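You operate a simulated robot arm through the tools that you are given. There is no shell and no other tool. Be economical: measure what you need, move in short steps, check, and stop when the job is done.

You run a simulated robot arm. Do the job below in one go: nothing can be reset, and whatever is moved stays where it is left.

JOB
Pack the beige sample tray on the trailer bed. At the end: the brown wax dabber stands on top of the brown coir pad; the grey rim pad from the trailer bed is in the beige sample tray; the green felt pad stands where the brown wax dabber stood; the yellow seam clip from the trailer bed is in the beige sample tray; whatever was shut is shut again. Leave all else as you found it, and nothing knocked over.

The check looks at the end state, three seconds after you hand in, the way a careful person would. Anything else that was tipped, shoved, dropped, spilled or broken makes it a failure.

ROBOT AND FRAMES
A 7-joint arm with a two-finger parallel gripper, fixed in place. Base frame: the origin is at the foot of the arm, x ahead of it, y to its left, z up; the work surface is at about z = 0. Units: mm, degrees, N and s.
With the tool pointing down near the work surface it reaches from about 220 to 580 mm from the base axis. Its first joint turns from -66.0 to 66.0 degrees. Payload 2.5 kg.
Tool frame: the origin (TCP) lies between the finger pads and is the grasp point; the fingertips stand 23 mm ahead of it; z points along the fingers, y is the line along which they close. Largest opening 94 mm; finger width 38, thickness 10; the body of the gripper, 54 by 96 mm, starts 39 mm behind the TCP.
Orientation is told as [roll, pitch, yaw] about the base's x, y, z axes, in that order, counted from this pose: with the fingers straight down and closing along the base's y, the tool's x points along the base's -x, its y along +y and its z along -z.

CONTROLS
- The arm moves only by the tool move_arm. Its arguments are lists of equal length, an entry for each row: "offset": the shift along the tool's x, y, z in mm, a list of three; "rotation": the turn, a rotation vector about the tool's x, y, z in degrees, a list of three; "claw": the finger opening in mm, from 0 to 94. In form: {"offset": [[tx, ty, tz], ...], "rotation": [[ax, ay, az], ...], "claw": [claw, ...]}. A call has 1 to 8 rows; each row is the pose to reach, as a shift and turn from the pose commanded when the call began, along the tool's axes at that moment. A row lasts 0.2 s, in which the tool goes at most 50 mm and 8.6 degrees; a call with a longer step from one row to the next is refused whole, and so is a gripper value outside its range. A pose out of reach is approached as far as the arm can. The call stops where the force on the tool passes 40 N (or 10 N more than at its start, if that is more) or the arm is blocked; 0.2 s more then pass. Each finger travels about 108 mm/s and halts on what it meets, pressing with about 32 N; the grip force reading is that of the motor and also rises with nothing between the fingers. The clock runs only during rows and for 0.2 s after the last one: add rows that repeat a pose to give the fingers time. It gives the time, the measured TCP pose, the force on the tool (base axes), the opening and the grip force at its end, in the units of the frame above (readings bear some noise), with the torque about the TCP (base axes, N m) and any sound that the robot's microphone picked up, and new pictures: "views" is both (left out), scene, wrist or none.
- Cameras (640 x 400 px; columns grow to the right, rows downward): "scene" is fixed at [118.1, -415.7, 549.6]; the picture's right is [0.74, -0.67, 0.00], its down [-0.44, -0.49, -0.76] and it looks along [0.50, 0.56, -0.65] (base axes); focal length 214 px, centre (320, 200). "wrist" rides on the gripper at [86, 16, -75] in the tool frame; the picture's right is [-0.18, 0.98, 0.00], its down [-0.58, -0.11, -0.81] and it looks along [-0.79, -0.15, 0.59] (tool axes); focal length 243 px, centre (320, 200). There is no depth. A picture from a camera that has moved, and an enlarged one, comes with that camera's place and axes in the base frame and with its lens. The place of the scene camera against the robot may be out by one fixed shift of up to 25 mm in any direction.
- zoom(camera, box): a new picture of the part [left, top, right, bottom] of that camera's present view, enlarged. The clock stands still meanwhile.
- finish_job(): hands the job in; it is judged then, once.

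Work in short steps. Places have to be worked out from the pictures, the camera data and where the tool is seen: move nearer, look again, correct. Check each grasp and each placing, and mend what went wrong. You have 120 turns and 200 pictures in all, those below and enlarged ones among them. Open the gripper and draw the arm clear of the work before you hand the job in, unless the task says otherwise; then end with one line.

The tools are called after "Emit:" by a JSON object that holds its "method" and its "body". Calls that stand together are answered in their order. move_arm: Moves the arm, as the interface text tells. Its arguments: {"type":"object","properties":{"offset":{"type":"array","items":{"type":"array","items":{"type":"number"}}},"rotation":{"type":"array","items":{"type":"array","items":{"type":"number"}}},"claw":{"type":"array","items":{"type":"number"}},"views":{"type":"string","enum":["both","scene","wrist","none"]}},"required":["offset","rotation","claw"]} The other tools are called the same way: zoom (camera, box) takes an enlarged picture of a part of a camera's view; finish_job () hands the job in.

At the start:

```text
clock: 0.0
eef_pos: [371.7, -79.8, 391.9]
orientation: [0.0, 0.0, 0.0]
ft_force: [-0.1, 0.3, 0.1]
wrist_torque: [0.01, -0.02, 0.02]
gripper_width: 93.9
finger_force: 0.2
```

scene: 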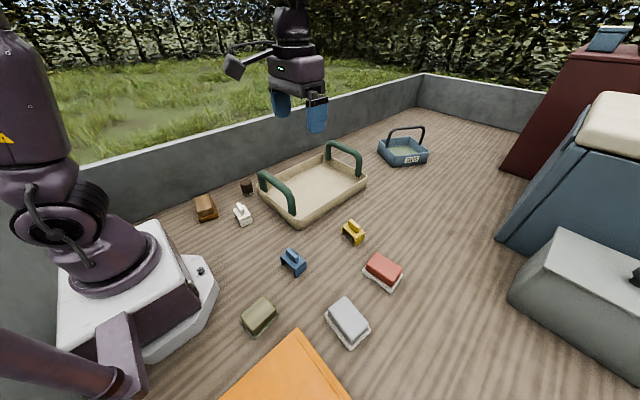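
wrist: 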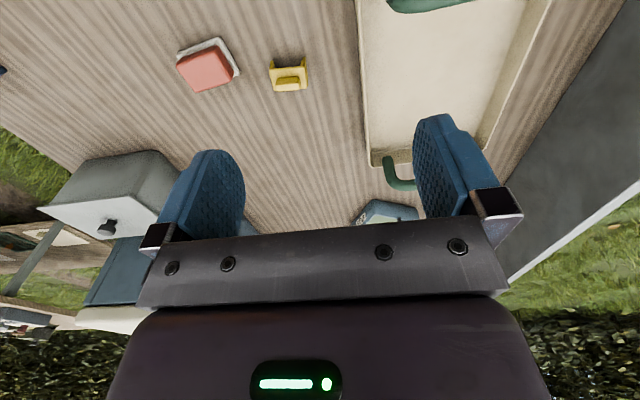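

I'll enlarge the scene view to identify the objects.

Emit:
{"method": "zoom", "body": {"camera": "scene", "box": [180, 130, 420, 280]}}

Emit:
{"method": "zoom", "body": {"camera": "scene", "box": [200, 240, 440, 400]}}

Emit:
{"method": "zoom", "body": {"camera": "scene", "box": [480, 20, 640, 390]}}

```text
2.67 times, centred on (300, 205) of scene
camera zoom: at [118.1, -415.7, 549.6], right [0.74, -0.67, 0.0], down [-0.44, -0.49, -0.76], along [0.5, 0.56, -0.65], focal length 572 px, centre (373, 187)
```

zoom: 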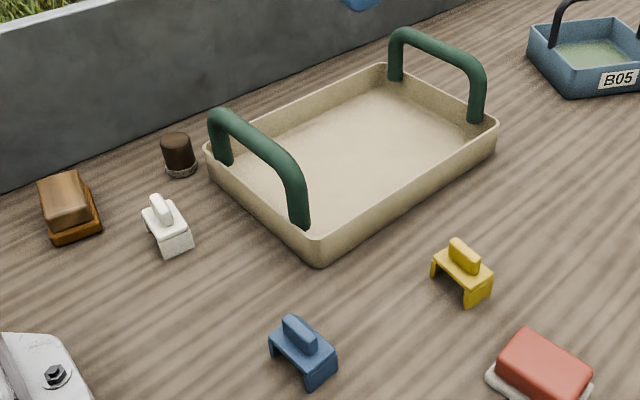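

```text
2.50 times, centred on (320, 320) of scene
camera zoom: at [118.1, -415.7, 549.6], right [0.74, -0.67, 0.0], down [-0.44, -0.49, -0.76], along [0.5, 0.56, -0.65], focal length 536 px, centre (320, -100)
```

zoom: 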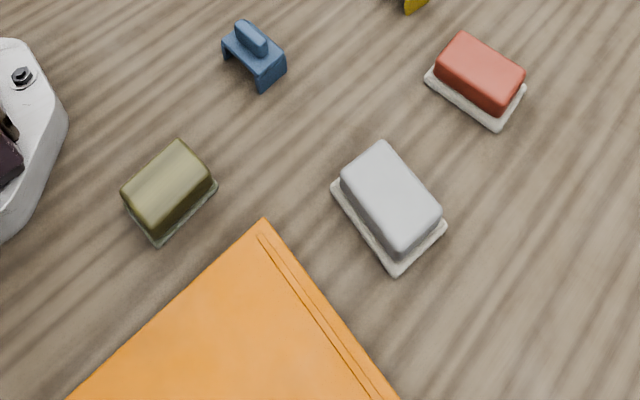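

```text
1.08 times, centred on (560, 205) of scene (not enlarged: the box is as wide or as high as the picture)
camera zoom: at [118.1, -415.7, 549.6], right [0.74, -0.67, 0.0], down [-0.44, -0.49, -0.76], along [0.5, 0.56, -0.65], focal length 232 px, centre (60, 195)
```

zoom: 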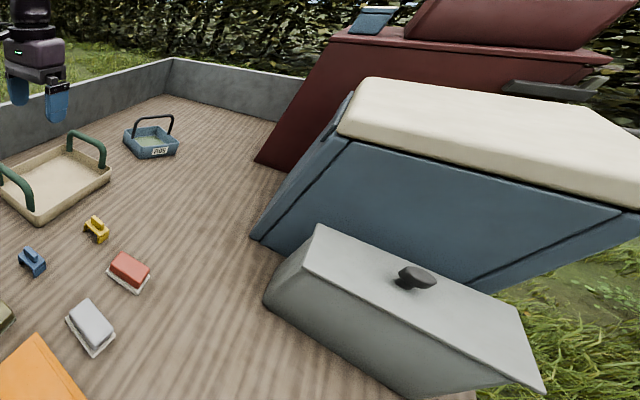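

The pad, dabber and clip positions are roughly estimated from the scene view. Next I fly high toward the dabber and brown pad to look with the wrist camera.

Emit:
{"method": "move_arm", "body": {"offset": [[2, 43, 22], [5, 86, 45], [8, 129, 67], [11, 172, 90], [14, 215, 112], [17, 258, 135], [20, 301, 157], [22, 344, 180]], "rotation": [[0, 0, 0], [0, 0, 0], [0, 0, 0], [0, 0, 0], [0, 0, 0], [0, 0, 0], [0, 0, 0], [0, 0, 0]], "claw": [94, 94, 94, 94, 94, 94, 94, 94]}}

```text
clock: 1.8
eef_pos: [349.7, 263.9, 214.7]
orientation: [-0.1, -0.1, 0.1]
ft_force: [-0.3, 1.1, 0.0]
wrist_torque: [0.04, 0.01, -0.02]
gripper_width: 93.8
finger_force: 0.1
camera wrist: at [264.5, 280.7, 288.3], right [0.18, 0.98, 0.0], down [0.58, -0.11, 0.81], along [0.79, -0.15, -0.59], focal length 243 px, centre (320, 200)
```

scene: 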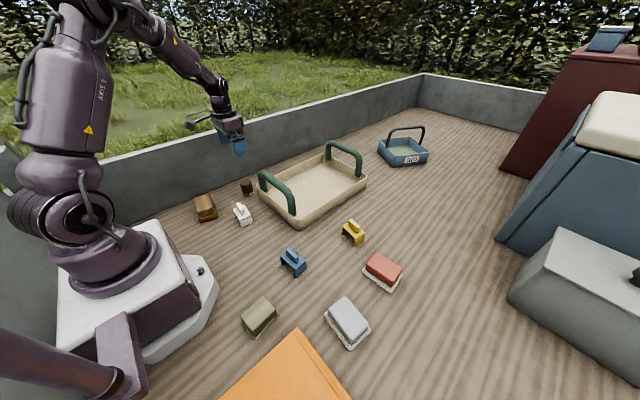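
wrist: 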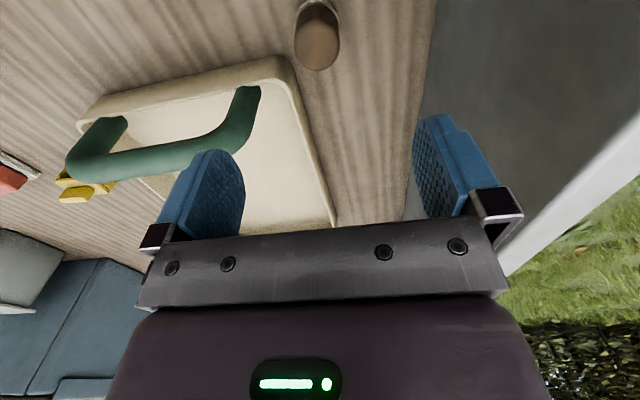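

The dabber appears at the top of the wrist view; I zoom in there.

Emit:
{"method": "zoom", "body": {"camera": "wrist", "box": [240, 0, 400, 100]}}

Emit:
{"method": "zoom", "body": {"camera": "scene", "box": [180, 160, 280, 230]}}

```text
4.00 times, centred on (320, 50) of wrist
camera zoom: at [264.5, 280.7, 288.3], right [0.18, 0.98, 0.0], down [0.58, -0.11, 0.81], along [0.79, -0.15, -0.59], focal length 970 px, centre (320, 800)
```

zoom: 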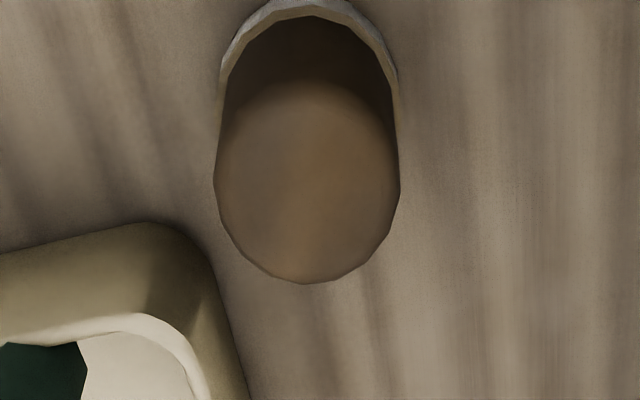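

```text
5.71 times, centred on (230, 195) of scene
camera zoom: at [118.1, -415.8, 549.6], right [0.74, -0.67, 0.0], down [-0.44, -0.49, -0.76], along [0.5, 0.56, -0.65], focal length 1226 px, centre (834, 229)
```

zoom: 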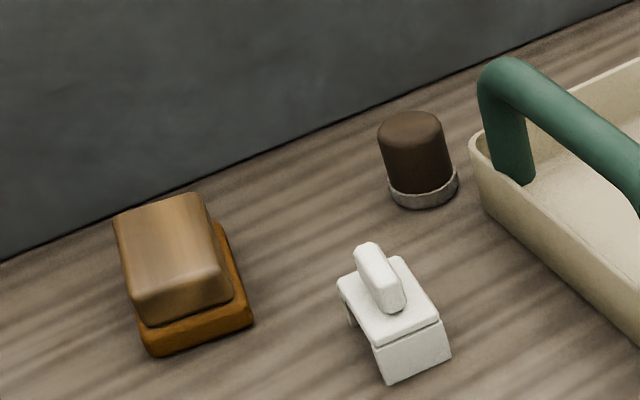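

Dabber centre ≈ (355, 261), about 50 mm tall; the tray corner is close, so I turn the closing line to about 28° from x (yaw −62) and descend part-way to look again.

Emit:
{"method": "move_arm", "body": {"offset": [[-1, 0, 10], [-2, -1, 20], [-3, -1, 30], [-4, -2, 40], [-5, -2, 50], [-5.5, -2.4, 60], [-5.5, -2.4, 70], [-5.5, -2.4, 85]], "rotation": [[0, 0, 8], [0, 0, 16], [0, 0, 24], [0, 0, 32], [0, 0, 40], [0, 0, 48], [0, 0, 55], [0, 0, 62]], "claw": [80, 80, 80, 80, 80, 80, 80, 80]}}

```text
clock: 3.6
eef_pos: [355.4, 261.6, 129.2]
orientation: [0.0, 0.1, -62.1]
ft_force: [-0.5, -0.6, 0.2]
wrist_torque: [0.03, 0.0, -0.03]
gripper_width: 79.9
finger_force: 0.0
camera wrist: at [330.3, 346.5, 203.3], right [0.95, 0.3, 0.0], down [0.18, -0.57, 0.81], along [0.24, -0.77, -0.59], focal length 243 px, centre (320, 200)
```

scene: 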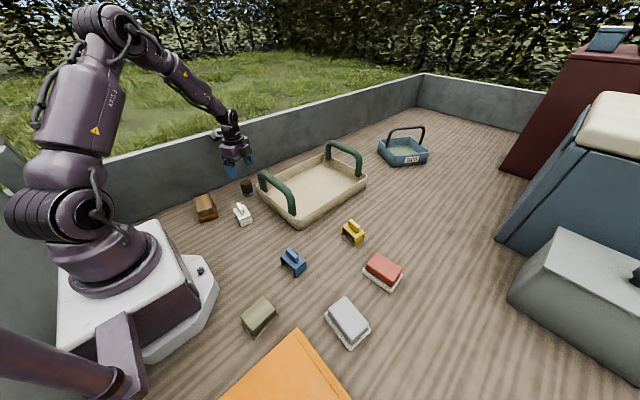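
wrist: 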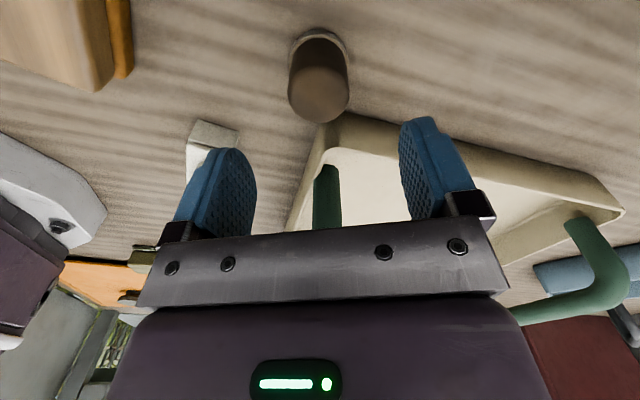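

Confirmed dabber at (356, 261). Descend to z≈36 (fingertips above the flange) and close.

Emit:
{"method": "move_arm", "body": {"offset": [[0, 0.5, 40], [0, 0.5, 70], [0, 0.5, 93], [0, 0.5, 93]], "rotation": [[0, 0, 0], [0, 0, 0], [0, 0, 0], [0, 0, 0]], "claw": [80, 80, 80, 80]}}

```text
clock: 4.6
eef_pos: [355.8, 261.5, 37.5]
orientation: [0.1, 0.1, -62.0]
ft_force: [0.6, -0.1, 0.0]
wrist_torque: [0.01, 0.02, 0.02]
gripper_width: 79.9
finger_force: 0.0
camera wrist: at [330.9, 346.0, 110.5], right [0.95, 0.3, 0.0], down [0.18, -0.56, 0.81], along [0.24, -0.77, -0.59], focal length 243 px, centre (320, 200)
```

scene: 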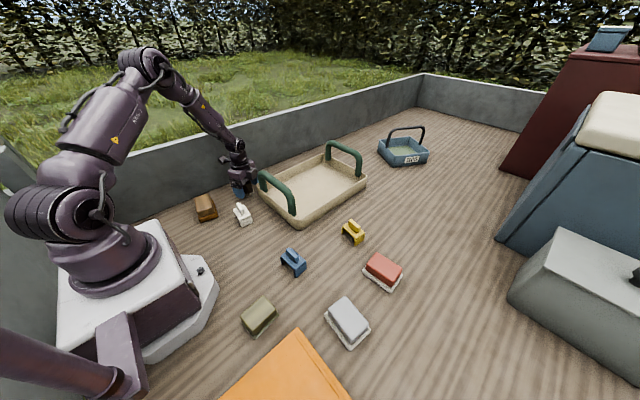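
wrist: 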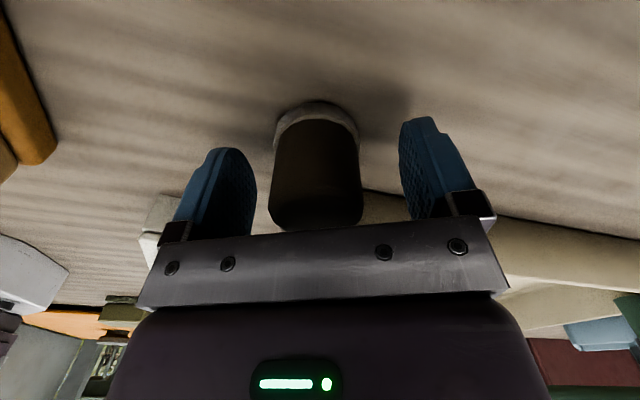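

Centred between fingers; close.

Emit:
{"method": "move_arm", "body": {"offset": [[0, 0, 0], [0, 0, 0], [0, 0, 0], [0, 0, 0]], "rotation": [[0, 0, 0], [0, 0, 0], [0, 0, 0], [0, 0, 0]], "claw": [50, 36, 30, 30], "views": "none"}}

```text
clock: 5.6
eef_pos: [356.6, 262.0, 37.5]
orientation: [0.2, 0.0, -62.0]
ft_force: [1.9, 0.8, 6.3]
wrist_torque: [0.02, -0.06, 0.01]
gripper_width: 40.4
finger_force: 32.2
```

Grip holds (40.4 mm). Lift and shift toward the brown pad for a view.

Emit:
{"method": "move_arm", "body": {"offset": [[0, 0, -30], [0, 0, -75], [0, 0, -120], [17, -28, -130], [34, -56, -140], [51, -86, -140], [51, -86, -140]], "rotation": [[0, 0, 0], [0, 0, 0], [0, 0, 0], [0, 0, 0], [0, 0, 0], [0, 0, 0], [0, 0, 0]], "claw": [30, 30, 30, 30, 30, 30, 30]}}

```text
clock: 7.2
eef_pos: [256.6, 265.7, 176.3]
orientation: [0.0, 0.0, -62.0]
ft_force: [-0.5, -1.3, -0.7]
wrist_torque: [-0.01, -0.01, -0.01]
gripper_width: 40.3
finger_force: 32.2
camera wrist: at [230.0, 350.8, 249.9], right [0.95, 0.3, 0.0], down [0.18, -0.56, 0.81], along [0.24, -0.77, -0.59], focal length 243 px, centre (320, 200)
```

scene: 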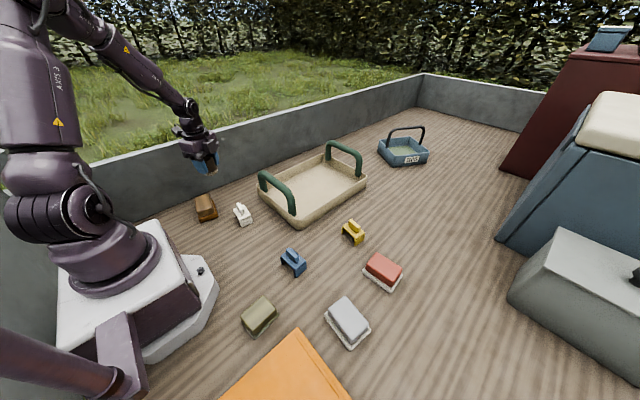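
wrist: 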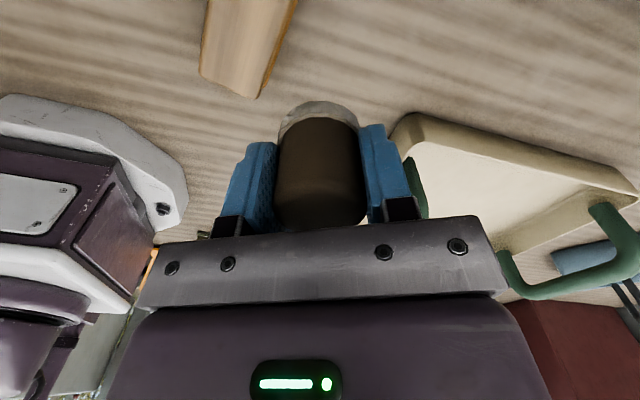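

Pad's near end is at y≈216, its width spans x≈163–215, long axis roughly along y. I turn back to yaw 0 over it for a full look.

Emit:
{"method": "move_arm", "body": {"offset": [[3, -7, 4], [6, -14, 8], [9, -21, 13], [12, -28, 18], [16, -35, 22], [20, -42, 26], [23, -49, 30], [25.6, -56.5, 34]], "rotation": [[0, 0, -8], [0, 0, -16], [0, 0, -24], [0, 0, -32], [0, 0, -40], [0, 0, -48], [0, 0, -55], [0, 0, -62]], "claw": [30, 30, 30, 30, 30, 30, 30, 30]}}

```text
clock: 9.0
eef_pos: [193.8, 262.6, 141.0]
orientation: [0.0, 0.0, 0.2]
ft_force: [0.4, 0.6, -0.6]
wrist_torque: [-0.01, -0.02, -0.01]
gripper_width: 40.4
finger_force: 32.4
camera wrist: at [108.7, 279.0, 215.8], right [0.18, 0.98, 0.0], down [0.58, -0.11, 0.81], along [0.79, -0.15, -0.59], focal length 243 px, centre (320, 200)
```

scene: 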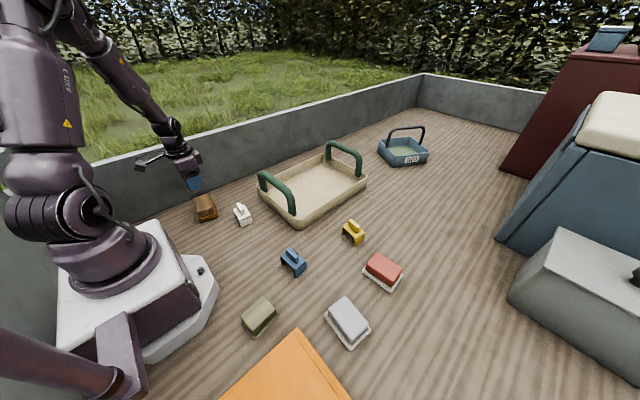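
wrist: 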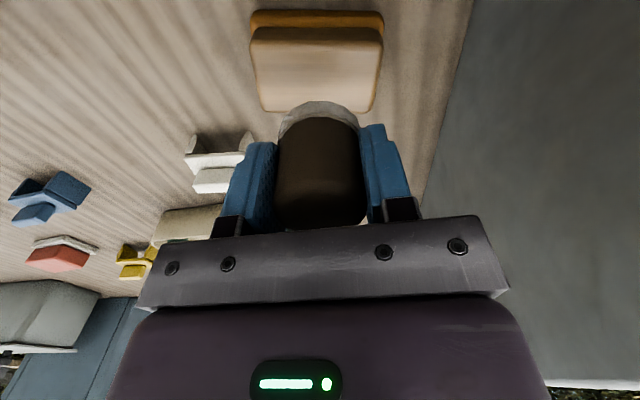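

Emit:
{"method": "zoom", "body": {"camera": "wrist", "box": [230, 0, 400, 110]}}

```text
3.64 times, centred on (315, 55) of wrist
camera zoom: at [108.7, 279.0, 215.8], right [0.18, 0.98, 0.0], down [0.58, -0.11, 0.81], along [0.79, -0.15, -0.59], focal length 882 px, centre (338, 727)
```

zoom: 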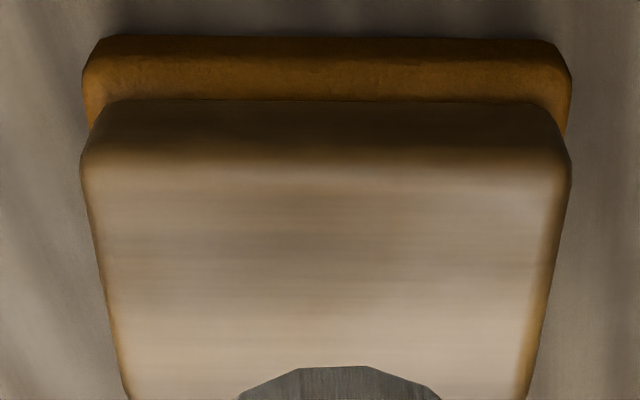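

Pad top centre ≈ (196, 261), top z≈47, 83×48 mm. Lower the dabber to just above it.

Emit:
{"method": "move_arm", "body": {"offset": [[-2, -1.5, 25], [-2, -1.5, 45], [-2, -1.5, 52], [-2, -1.5, 52]], "rotation": [[0, 0, 0], [0, 0, 0], [0, 0, 0], [0, 0, 0]], "claw": [30, 30, 30, 30]}}

Emit:
{"method": "zoom", "body": {"camera": "wrist", "box": [230, 50, 400, 150]}}

Emit:
{"method": "zoom", "body": {"camera": "scene", "box": [170, 160, 260, 230]}}

```text
clock: 10.0
eef_pos: [195.4, 261.1, 89.0]
orientation: [0.0, 0.0, 0.1]
ft_force: [-0.3, -0.8, -0.3]
wrist_torque: [0.0, -0.01, 0.02]
gripper_width: 40.2
finger_force: 32.4
camera wrist: at [110.7, 278.5, 163.6], right [0.18, 0.98, 0.0], down [0.58, -0.11, 0.81], along [0.79, -0.15, -0.59], focal length 243 px, centre (320, 200)
```

scene: 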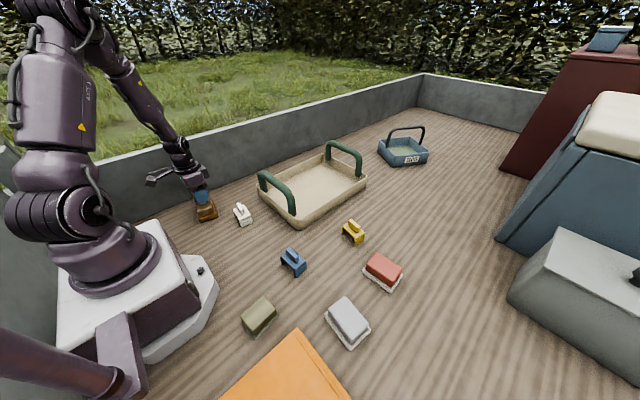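
wrist: 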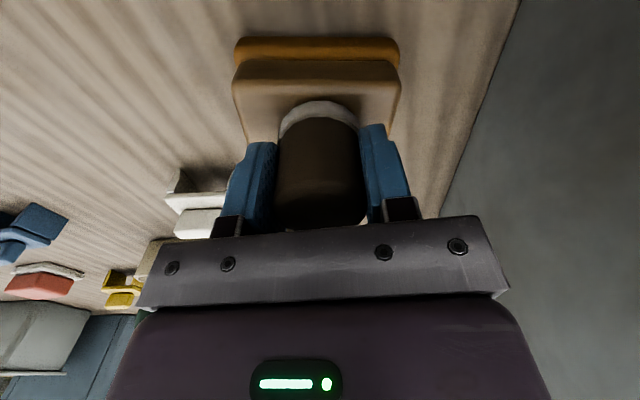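

```text
3.76 times, centred on (315, 100) of wrist
camera zoom: at [110.7, 278.5, 163.6], right [0.18, 0.98, 0.0], down [0.58, -0.11, 0.81], along [0.79, -0.15, -0.59], focal length 913 px, centre (339, 576)
```

zoom: 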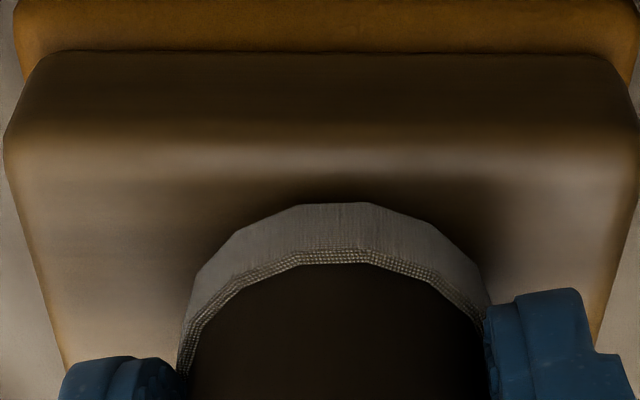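

```text
5.71 times, centred on (215, 195) of scene
camera zoom: at [118.1, -415.7, 549.6], right [0.74, -0.67, 0.0], down [-0.44, -0.49, -0.76], along [0.5, 0.56, -0.65], focal length 1226 px, centre (920, 229)
```

zoom: 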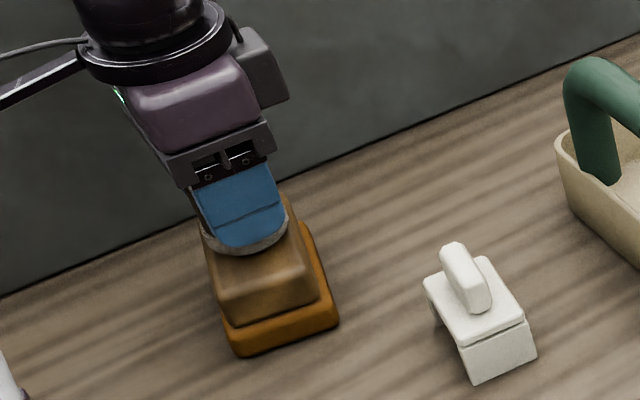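

Looks centred with a few mm gap. Lower gently until contact.

Emit:
{"method": "move_arm", "body": {"offset": [[-0.5, 0, 1], [-0.5, 0, 2], [-0.5, 0, 3], [-0.5, 0, 4], [-0.5, 0, 4]], "rotation": [[0, 0, 0], [0, 0, 0], [0, 0, 0], [0, 0, 0], [0, 0, 0]], "claw": [30, 30, 30, 30, 30], "views": "none"}}

```text
clock: 11.2
eef_pos: [196.5, 261.8, 86.5]
orientation: [0.1, -0.1, 0.1]
ft_force: [-5.3, -6.0, 35.5]
wrist_torque: [-0.21, 0.2, 0.01]
gripper_width: 40.6
finger_force: 31.7
```

Contact made (35 N, a bit pressed). Ease up 2 mm then open.

Emit:
{"method": "move_arm", "body": {"offset": [[0, 0, -1], [0, 0, -2], [0, 0, -2], [0, 0, -2], [0, 0, -2]], "rotation": [[0, 0, 0], [0, 0, 0], [0, 0, 0], [0, 0, 0], [0, 0, 0]], "claw": [30, 30, 44, 60, 66]}}

```text
clock: 12.4
eef_pos: [197.4, 261.2, 88.4]
orientation: [0.1, 0.1, 0.0]
ft_force: [-0.1, 0.0, 0.1]
wrist_torque: [-0.01, -0.04, 0.01]
gripper_width: 66.0
finger_force: 0.3
camera wrist: at [111.3, 277.7, 161.7], right [0.18, 0.98, 0.0], down [0.58, -0.11, 0.81], along [0.79, -0.15, -0.59], focal length 243 px, centre (320, 200)
```

scene: 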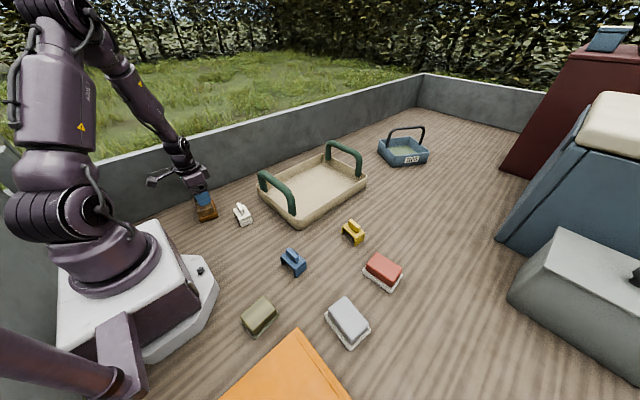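
wrist: 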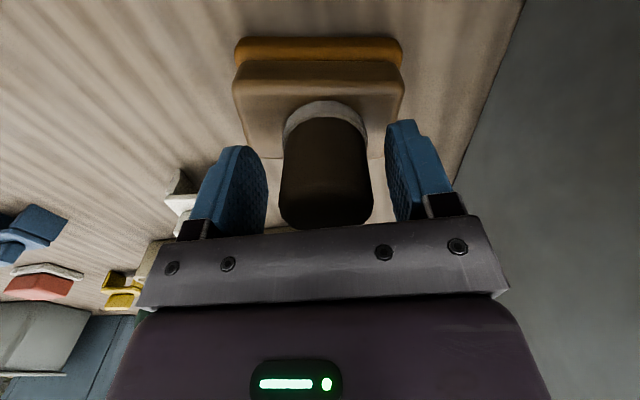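

Dabber stands on the pad. Rise straight up, then swing to mid-workspace.

Emit:
{"method": "move_arm", "body": {"offset": [[0, 0, -40], [0, 0, -85], [0, 0, -130], [-25, -40, -140], [-55, -80, -145], [-85, -118, -145], [-110, -160, -145], [-130, -205, -145]], "rotation": [[0, 0, 0], [0, 0, 0], [0, 0, 0], [0, 0, 0], [0, 0, 0], [0, 0, 0], [0, 0, 0], [0, 0, 0]], "claw": [66, 72, 90, 90, 90, 90, 90, 90], "views": "scene"}}

Emit:
{"method": "zoom", "body": {"camera": "scene", "box": [170, 160, 260, 230]}}

```text
refused: row 5 steps farther than a row can; nothing moved
```

```text
5.71 times, centred on (215, 195) of scene
camera zoom: at [118.1, -415.7, 549.6], right [0.74, -0.67, 0.0], down [-0.44, -0.49, -0.76], along [0.5, 0.56, -0.65], focal length 1226 px, centre (920, 229)
```

zoom: 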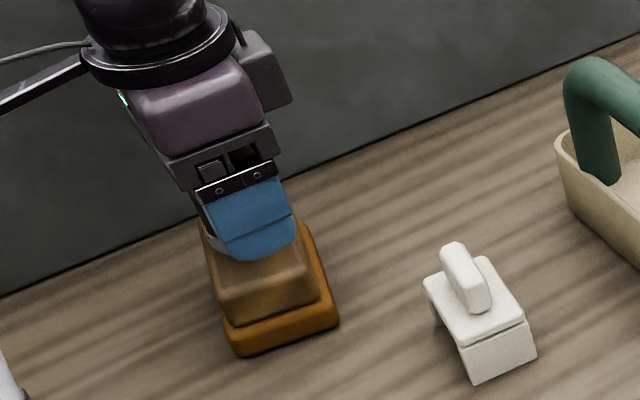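

One step was too long; resend with shorter steps.

Emit:
{"method": "move_arm", "body": {"offset": [[0, 0, -40], [0, 0, -85], [0, 0, -130], [-25, -40, -140], [-50, -80, -145], [-75, -118, -145], [-95, -160, -145], [-110, -205, -145]], "rotation": [[0, 0, 0], [0, 0, 0], [0, 0, 0], [0, 0, 0], [0, 0, 0], [0, 0, 0], [0, 0, 0], [0, 0, 0]], "claw": [66, 72, 90, 90, 90, 90, 90, 90], "views": "none"}}

Emit:
{"method": "zoom", "body": {"camera": "scene", "box": [170, 160, 260, 230]}}

```text
clock: 14.2
eef_pos: [307.8, 55.4, 233.8]
orientation: [-0.1, 0.0, 0.1]
ft_force: [-0.1, 0.4, 0.5]
wrist_torque: [0.0, 0.04, -0.01]
gripper_width: 90.2
finger_force: 0.0
```

```text
5.71 times, centred on (215, 195) of scene
camera zoom: at [118.1, -415.7, 549.6], right [0.74, -0.67, 0.0], down [-0.44, -0.49, -0.76], along [0.5, 0.56, -0.65], focal length 1226 px, centre (920, 229)
```

zoom: 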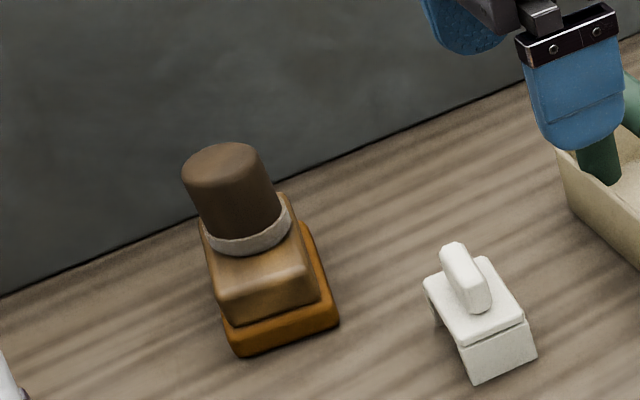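

Dabber stands cleanly. Now swing to the green pad (est. (148, −200)) for a look.

Emit:
{"method": "move_arm", "body": {"offset": [[0, -48, 0], [5, -95, 5], [20, -140, 15], [45, -175, 25], [72, -205, 35], [98, -230, 50], [120, -250, 70], [125, -252, 85]], "rotation": [[0, 0, 0], [0, 0, 0], [0, 0, 0], [0, 0, 0], [0, 0, 0], [0, 0, 0], [0, 0, 0], [0, 0, 0]], "claw": [90, 90, 90, 90, 90, 90, 90, 90]}}

```text
clock: 16.0
eef_pos: [182.7, -195.4, 147.0]
orientation: [0.1, 0.0, 0.1]
ft_force: [-0.2, 1.2, -0.3]
wrist_torque: [-0.03, -0.01, 0.01]
gripper_width: 90.1
finger_force: 0.0
camera wrist: at [97.2, -179.0, 221.4], right [0.18, 0.98, 0.0], down [0.58, -0.11, 0.81], along [0.79, -0.15, -0.59], focal length 243 px, centre (320, 200)
```

scene: 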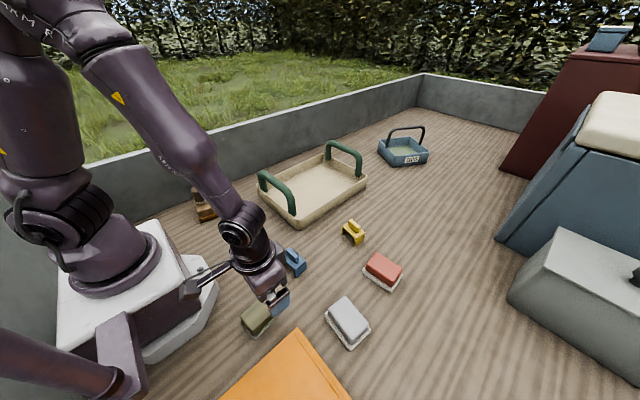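
wrist: 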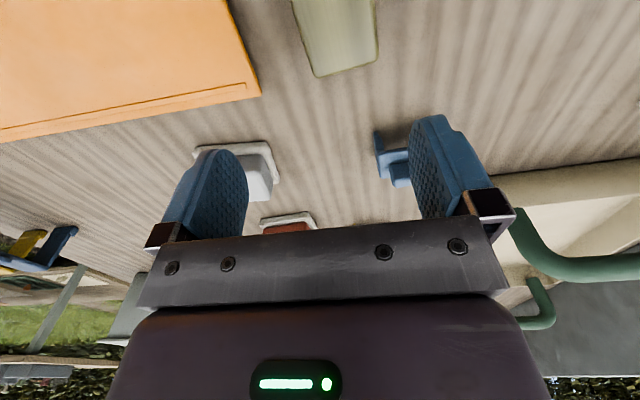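

Far end of the green pad is at x≈182, y centre ≈ −180, aligned nearly with x. Move back over it.

Emit:
{"method": "move_arm", "body": {"offset": [[15, 8, 0], [30, 15, 5], [30, 15, 10]], "rotation": [[0, 0, 0], [0, 0, 0], [0, 0, 0]], "claw": [90, 90, 90]}}

```text
clock: 16.8
eef_pos: [151.9, -179.8, 136.7]
orientation: [0.0, 0.0, 0.1]
ft_force: [0.0, -0.5, 0.1]
wrist_torque: [-0.01, -0.03, 0.02]
gripper_width: 89.6
finger_force: 0.1
camera wrist: at [66.9, -163.6, 212.2], right [0.18, 0.98, 0.0], down [0.58, -0.11, 0.81], along [0.79, -0.15, -0.59], focal length 243 px, centre (320, 200)
```

scene: 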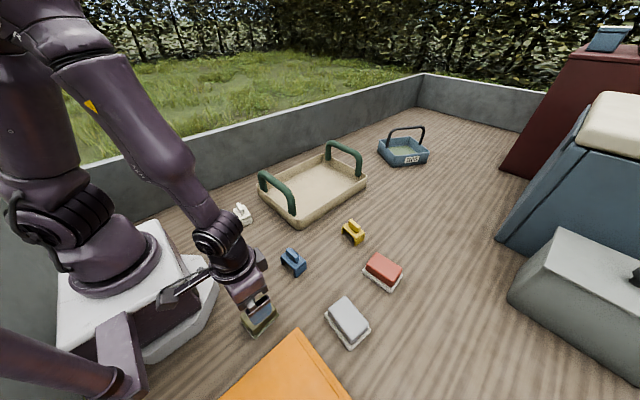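
wrist: 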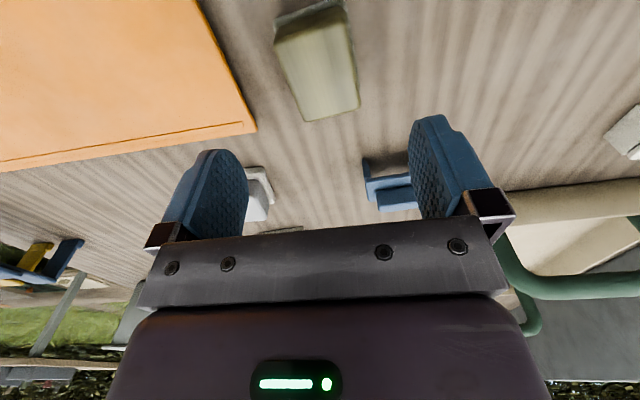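

Emit:
{"method": "zoom", "body": {"camera": "wrist", "box": [230, 0, 410, 125]}}

Emit:
{"method": "zoom", "body": {"camera": "scene", "box": [140, 220, 320, 350]}}

```text
3.20 times, centred on (320, 62) of wrist
camera zoom: at [66.9, -163.6, 212.2], right [0.18, 0.98, 0.0], down [0.58, -0.11, 0.81], along [0.79, -0.15, -0.59], focal length 776 px, centre (320, 640)
```

zoom: 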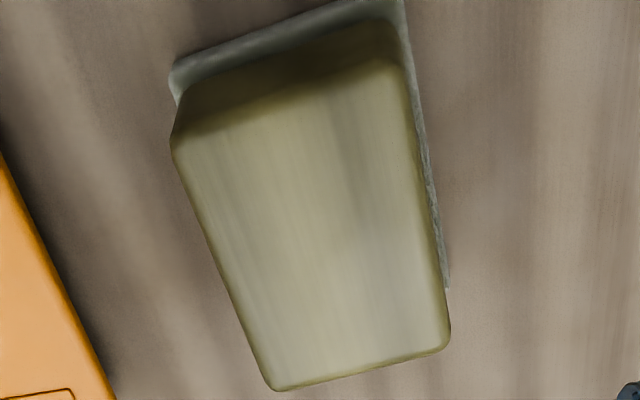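

```text
3.08 times, centred on (230, 285) of scene
camera zoom: at [118.1, -415.7, 549.6], right [0.74, -0.67, 0.0], down [-0.44, -0.49, -0.76], along [0.5, 0.56, -0.65], focal length 660 px, centre (597, -62)
```

zoom: 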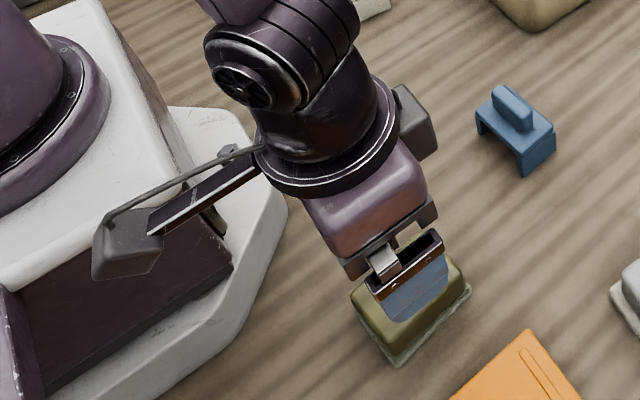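

Green pad: centre ≈ (153, −179), ~60×46 mm, ~42 mm tall, turned ~5.7°. Align yaw and descend with the TCP to z≈35.

Emit:
{"method": "move_arm", "body": {"offset": [[-1, 1, 10], [-1, 1, 40], [-1, 1, 75], [-1, 1, 101], [-1, 1, 101]], "rotation": [[0, 0, -5.5], [0, 0, -5.5], [0, 0, -5.5], [0, 0, -5.5], [0, 0, -5.5]], "claw": [88, 88, 88, 88, 88]}}

```text
clock: 18.0
eef_pos: [152.8, -180.4, 36.9]
orientation: [0.0, 0.0, 5.5]
ft_force: [1.0, -0.5, -0.5]
wrist_torque: [-0.01, 0.0, 0.01]
gripper_width: 88.2
finger_force: 0.0
camera wrist: at [66.5, -172.0, 110.8], right [0.09, 1.0, 0.0], down [0.59, -0.05, 0.81], along [0.8, -0.07, -0.59], focal length 243 px, centre (320, 200)
```

scene: 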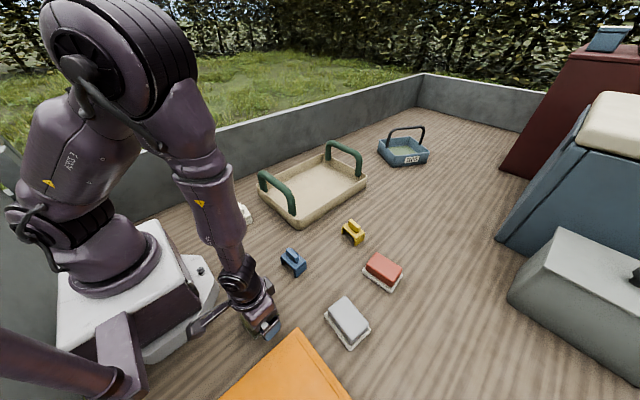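
wrist: 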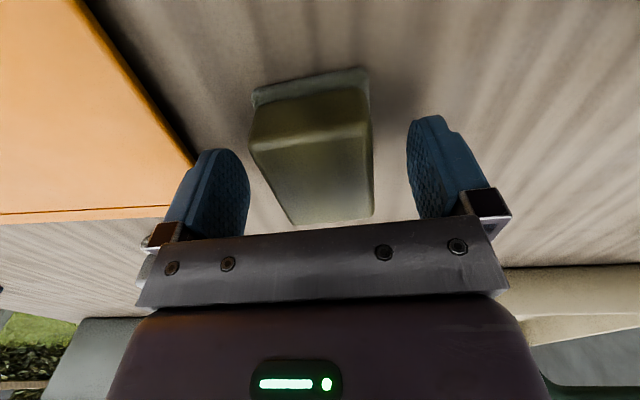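

Pad is between the fingers and aligned. Close.

Emit:
{"method": "move_arm", "body": {"offset": [[0, 1, 0], [0, 1, 0], [0, 1, 0], [0, 1, 0], [0, 1, 0]], "rotation": [[0, 0, -1], [0, 0, -1], [0, 0, -1], [0, 0, -1], [0, 0, -1]], "claw": [70, 55, 40, 35, 35], "views": "wrist"}}

```text
clock: 19.2
eef_pos: [152.9, -179.0, 35.3]
orientation: [0.0, 0.0, 6.5]
ft_force: [0.2, 0.3, -0.6]
wrist_torque: [-0.05, 0.0, 0.02]
gripper_width: 49.4
finger_force: 31.6
camera wrist: at [66.3, -172.4, 111.1], right [0.07, 1.0, 0.0], down [0.59, -0.04, 0.81], along [0.8, -0.06, -0.59], focal length 243 px, centre (320, 200)
```

wrist: 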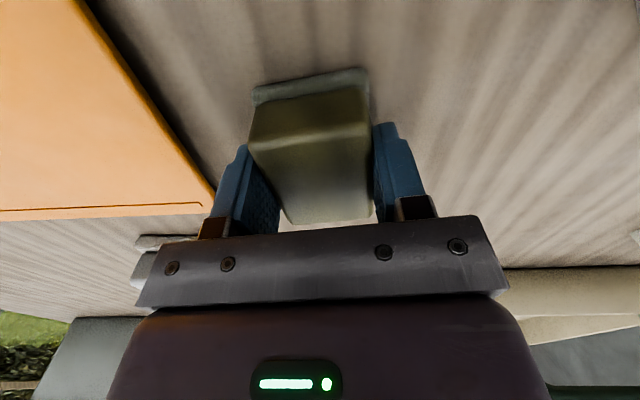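

Gripped (49.4 mm), aligned. Lift and swing out toward mid-workspace.

Emit:
{"method": "move_arm", "body": {"offset": [[0, 0, -45], [0, 0, -90], [0, 0, -135], [-30.9, 6.5, -150], [-69.1, 32.4, -155], [-107.3, 58.3, -160], [-141, 89.6, -160], [-163, 132.4, -160]], "rotation": [[0, 0, 0], [0, 0, 0], [0, 0, 0], [0, 0, 0], [0, 0, 0], [0, 0, 0], [0, 0, 0], [0, 0, 0]], "claw": [35, 35, 35, 35, 35, 35, 35, 35]}}

```text
clock: 21.0
eef_pos: [298.9, -28.0, 196.6]
orientation: [0.0, 0.0, 6.5]
ft_force: [0.0, 1.1, -1.0]
wrist_torque: [-0.02, -0.02, -0.02]
gripper_width: 49.5
finger_force: 31.8
camera wrist: at [212.8, -20.5, 271.1], right [0.07, 1.0, 0.0], down [0.59, -0.04, 0.81], along [0.8, -0.06, -0.59], focal length 243 px, centre (320, 200)
```

scene: 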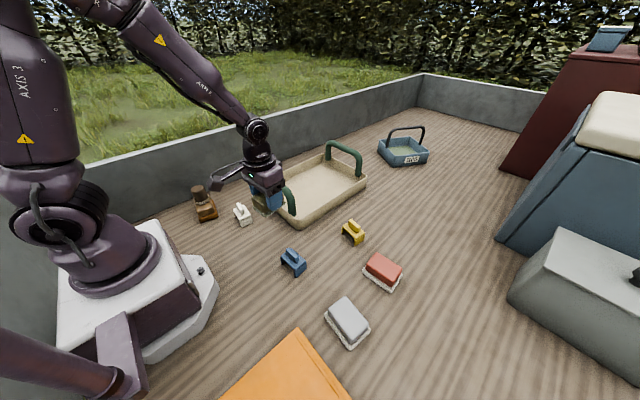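
wrist: 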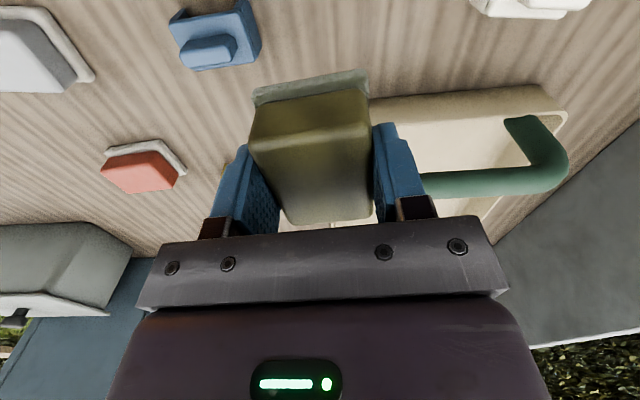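

Swing over to the former dabber spot at height, turning to yaw −62.

Emit:
{"method": "move_arm", "body": {"offset": [[-11.2, 35.2, 0], [-22.4, 70.4, 0], [-33.6, 105.6, 0], [-44.8, 140.8, 0], [-55.9, 176, 0], [-67.1, 211.3, 0], [-78.3, 246.5, 0], [-89.5, 281.7, 20]], "rotation": [[0, 0, 8.55], [0, 0, 17.1], [0, 0, 25.6], [0, 0, 34.2], [0, 0, 42.7], [0, 0, 51.3], [0, 0, 59.8], [0, 0, 68.4]], "claw": [35, 35, 35, 35, 35, 35, 35, 35]}}

```text
clock: 22.8
eef_pos: [357.2, 261.4, 178.4]
orientation: [0.0, -0.1, -62.0]
ft_force: [0.7, -0.2, -0.9]
wrist_torque: [0.01, -0.01, -0.02]
gripper_width: 49.1
finger_force: 31.9
camera wrist: at [331.2, 346.3, 252.4], right [0.95, 0.3, 0.0], down [0.18, -0.56, 0.81], along [0.24, -0.77, -0.59], focal length 243 px, centre (320, 200)
```

scene: 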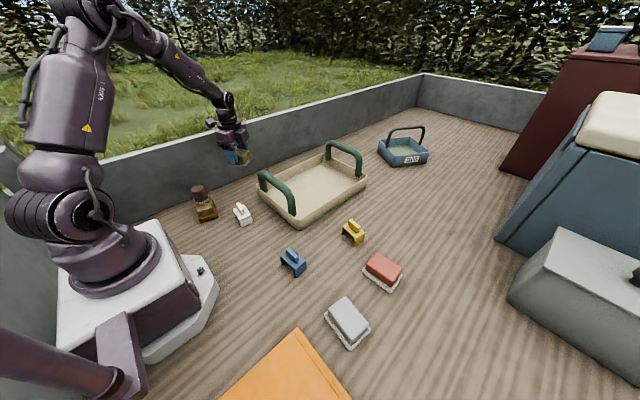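
wrist: 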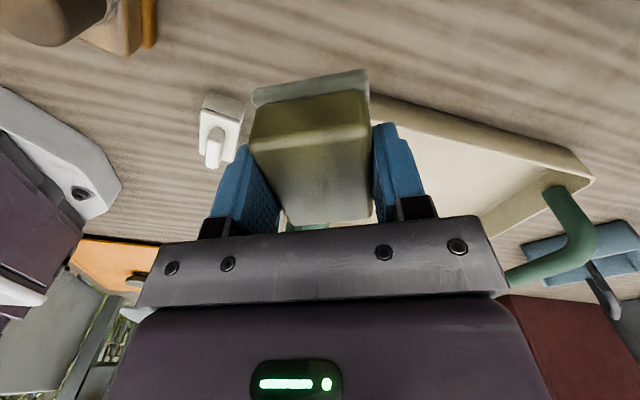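

Lower part-way and check clearance to the tray.

Emit:
{"method": "move_arm", "body": {"offset": [[-0.5, -1, 45], [-0.5, -1, 90], [-0.5, -1, 120], [-0.5, -1, 120]], "rotation": [[0, 0, 0], [0, 0, 0], [0, 0, 0], [0, 0, 0]], "claw": [35, 35, 35, 35]}}

Emit:
{"method": "zoom", "body": {"camera": "scene", "box": [200, 150, 300, 220]}}

```text
clock: 23.8
eef_pos: [356.1, 260.9, 56.7]
orientation: [0.0, 0.0, -61.8]
ft_force: [-0.1, -0.3, -2.1]
wrist_torque: [0.0, 0.01, -0.02]
gripper_width: 49.3
finger_force: 31.8
camera wrist: at [330.5, 345.8, 131.0], right [0.95, 0.3, 0.0], down [0.18, -0.56, 0.81], along [0.24, -0.77, -0.59], focal length 243 px, centre (320, 200)
```

scene: 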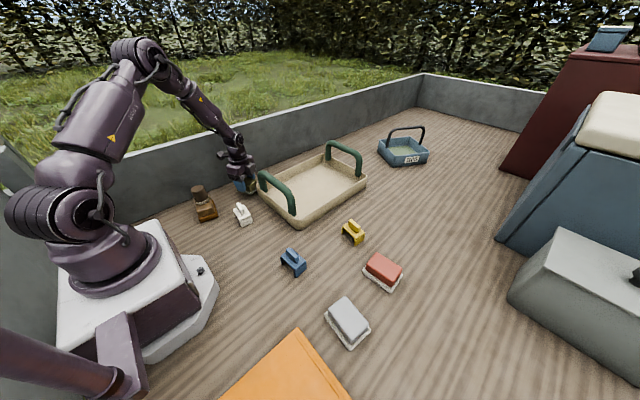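
wrist: 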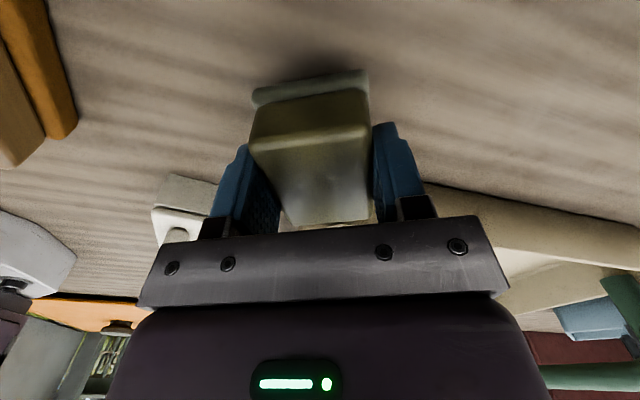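

```text
5.71 times, centred on (250, 185) of scene
camera zoom: at [118.1, -415.7, 549.6], right [0.74, -0.67, 0.0], down [-0.44, -0.49, -0.76], along [0.5, 0.56, -0.65], focal length 1226 px, centre (720, 286)
```

zoom: 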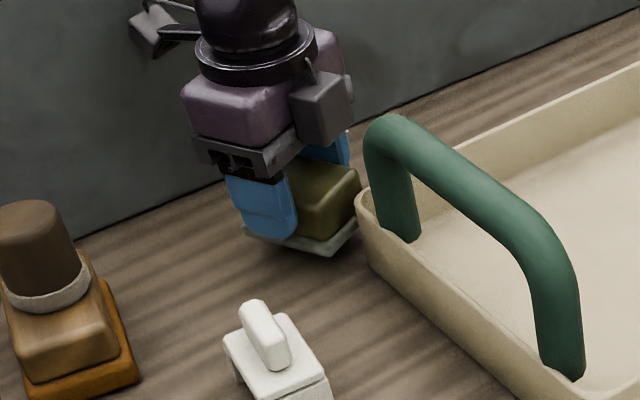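

Clearance toward the tray corner looks tight; zoom the wrist view.

Emit:
{"method": "zoom", "body": {"camera": "wrist", "box": [240, 60, 520, 235]}}

```text
2.29 times, centred on (380, 148) of wrist
camera zoom: at [330.5, 345.8, 131.0], right [0.95, 0.3, 0.0], down [0.18, -0.56, 0.81], along [0.24, -0.77, -0.59], focal length 555 px, centre (183, 320)
```

zoom: 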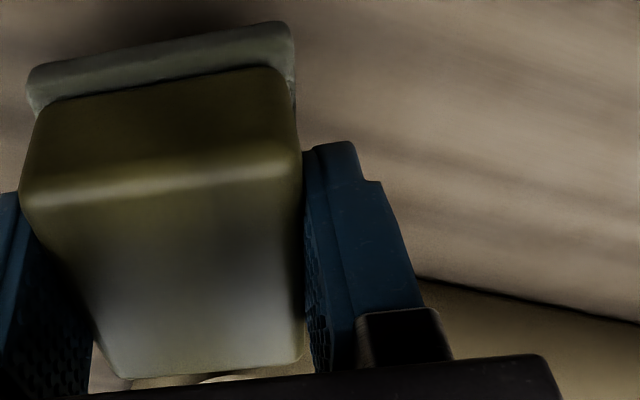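

Wrist estimates put the tray side at y≈222–225 and corner at ≈(380,215), so there's ~18 mm clearance. Lower to the floor slowly.

Emit:
{"method": "move_arm", "body": {"offset": [[1, 0, 10], [1, 0, 17], [1, 0, 19], [1, 0, 20.5], [1, 0, 21.5], [1, 0, 22], [1, 0, 22]], "rotation": [[0, 0, 0], [0, 0, 0], [0, 0, 0], [0, 0, 0], [0, 0, 0], [0, 0, 0], [0, 0, 0]], "claw": [35, 35, 35, 35, 35, 35, 35]}}

Emit:
{"method": "zoom", "body": {"camera": "scene", "box": [200, 150, 300, 220]}}

```text
clock: 25.4
eef_pos: [356.1, 262.7, 35.9]
orientation: [0.1, 0.1, -61.9]
ft_force: [-5.8, -4.5, 25.8]
wrist_torque: [-0.14, 0.19, -0.03]
gripper_width: 49.5
finger_force: 32.4
camera wrist: at [330.6, 346.0, 110.1], right [0.95, 0.3, 0.0], down [0.18, -0.57, 0.81], along [0.24, -0.77, -0.59], focal length 243 px, centre (320, 200)
```

scene: 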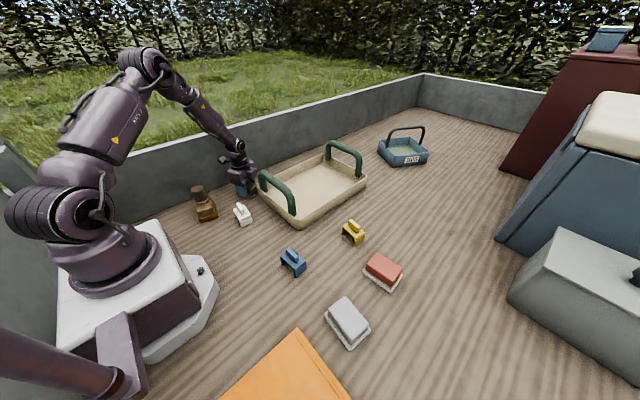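
wrist: 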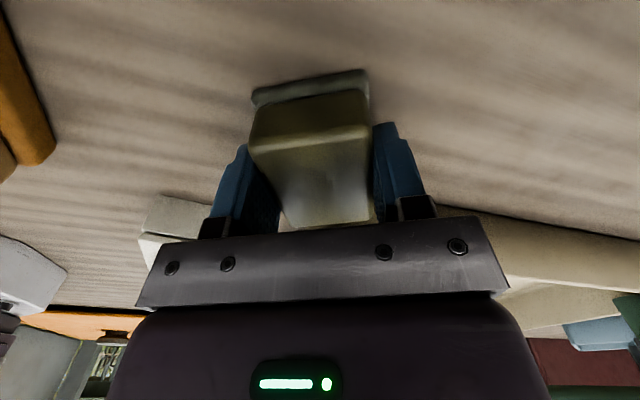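

```text
5.71 times, centred on (250, 185) of scene
camera zoom: at [118.0, -415.8, 549.5], right [0.74, -0.67, 0.0], down [-0.44, -0.49, -0.76], along [0.5, 0.56, -0.65], focal length 1226 px, centre (720, 286)
```

zoom: 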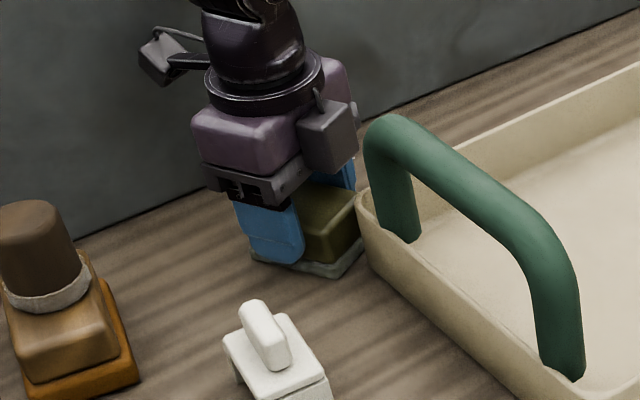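

On the floor, free of the tray. Ease, open and rise.

Emit:
{"method": "move_arm", "body": {"offset": [[0, 0, -1], [0, 0, -1.5], [0, 0, -1.5], [0, 0, -1.5], [0, 0, -30], [0, 0, -75], [0, 0, -120], [0, 0, -165]], "rotation": [[0, 0, 0], [0, 0, 0], [0, 0, 0], [0, 0, 0], [0, 0, 0], [0, 0, 0], [0, 0, 0], [0, 0, 0]], "claw": [35, 50, 66, 70, 70, 70, 80, 90]}}

Emit:
{"method": "zoom", "body": {"camera": "scene", "box": [200, 150, 300, 220]}}

```text
clock: 27.2
eef_pos: [354.8, 260.8, 200.5]
orientation: [0.0, 0.0, -61.9]
ft_force: [0.2, 0.4, 0.4]
wrist_torque: [-0.02, -0.03, -0.02]
gripper_width: 90.0
finger_force: 0.1
camera wrist: at [329.5, 345.4, 273.9], right [0.95, 0.3, 0.0], down [0.18, -0.56, 0.81], along [0.24, -0.77, -0.59], focal length 243 px, centre (320, 200)
```

scene: 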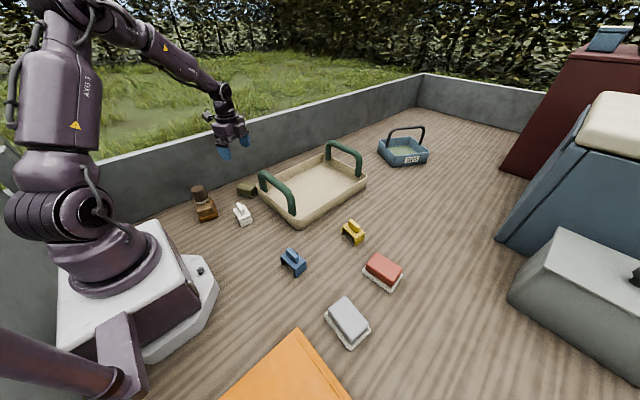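
wrist: 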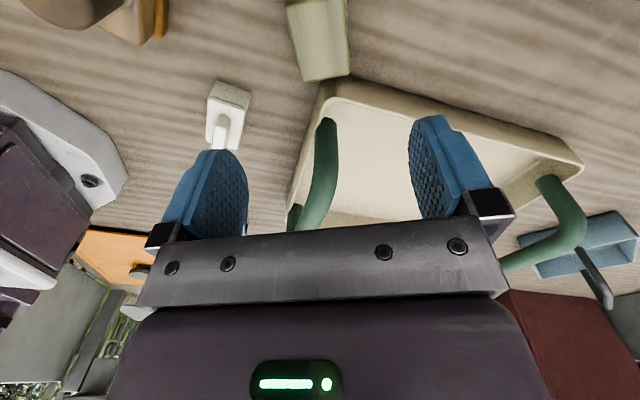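

```text
5.71 times, centred on (250, 185) of scene
camera zoom: at [118.1, -415.7, 549.6], right [0.74, -0.67, 0.0], down [-0.44, -0.49, -0.76], along [0.5, 0.56, -0.65], focal length 1226 px, centre (720, 286)
```

zoom: 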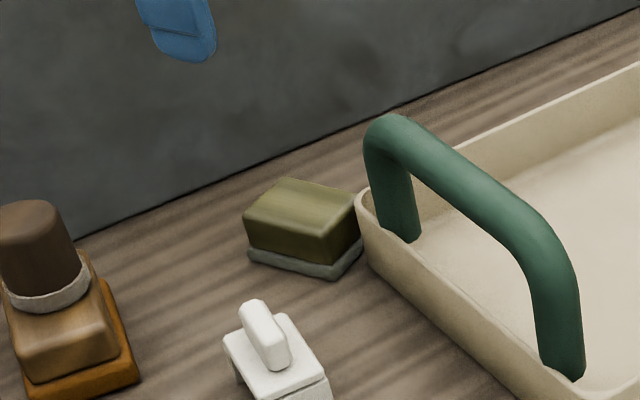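

Green pad sits clear of the tray. Tray spans roughly x 375–730, y −20–226. Now fly toward the yellow clip while turning to yaw 0.

Emit:
{"method": "move_arm", "body": {"offset": [[-40.6, -3.4, -10], [-81.2, -6.8, -10], [-121.9, -10, -10], [-162.5, -13.5, -10], [-203, -17, -10], [-243.8, -20, -10], [-284, -23.6, -10], [-325, -27, -10]], "rotation": [[0, 0, -8], [0, 0, -16], [0, 0, -24], [0, 0, -32], [0, 0, -40], [0, 0, -48], [0, 0, -55], [0, 0, -62]], "claw": [90, 90, 90, 90, 90, 90, 90, 90]}}

```text
clock: 29.0
eef_pos: [486.9, -38.7, 210.2]
orientation: [0.0, 0.0, 0.2]
ft_force: [0.1, 0.5, -0.8]
wrist_torque: [0.0, -0.01, -0.01]
gripper_width: 90.0
finger_force: 0.0
camera wrist: at [400.5, -22.1, 284.5], right [0.18, 0.98, 0.0], down [0.58, -0.11, 0.81], along [0.79, -0.14, -0.59], focal length 243 px, centre (320, 200)
```

scene: 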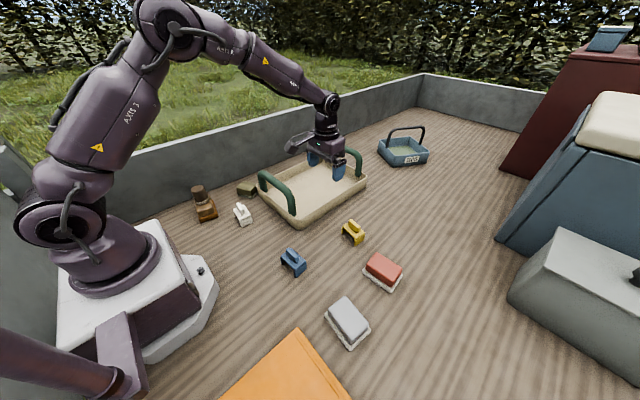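
wrist: 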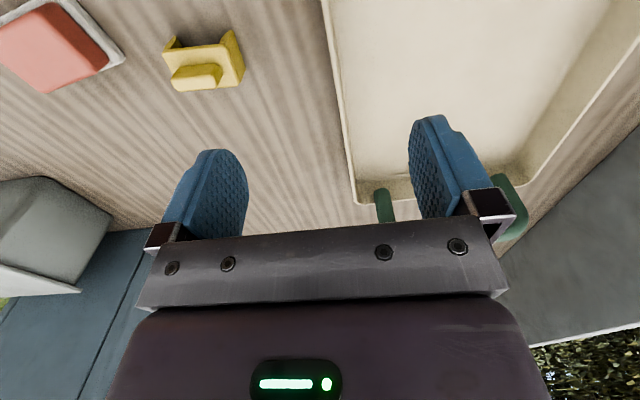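

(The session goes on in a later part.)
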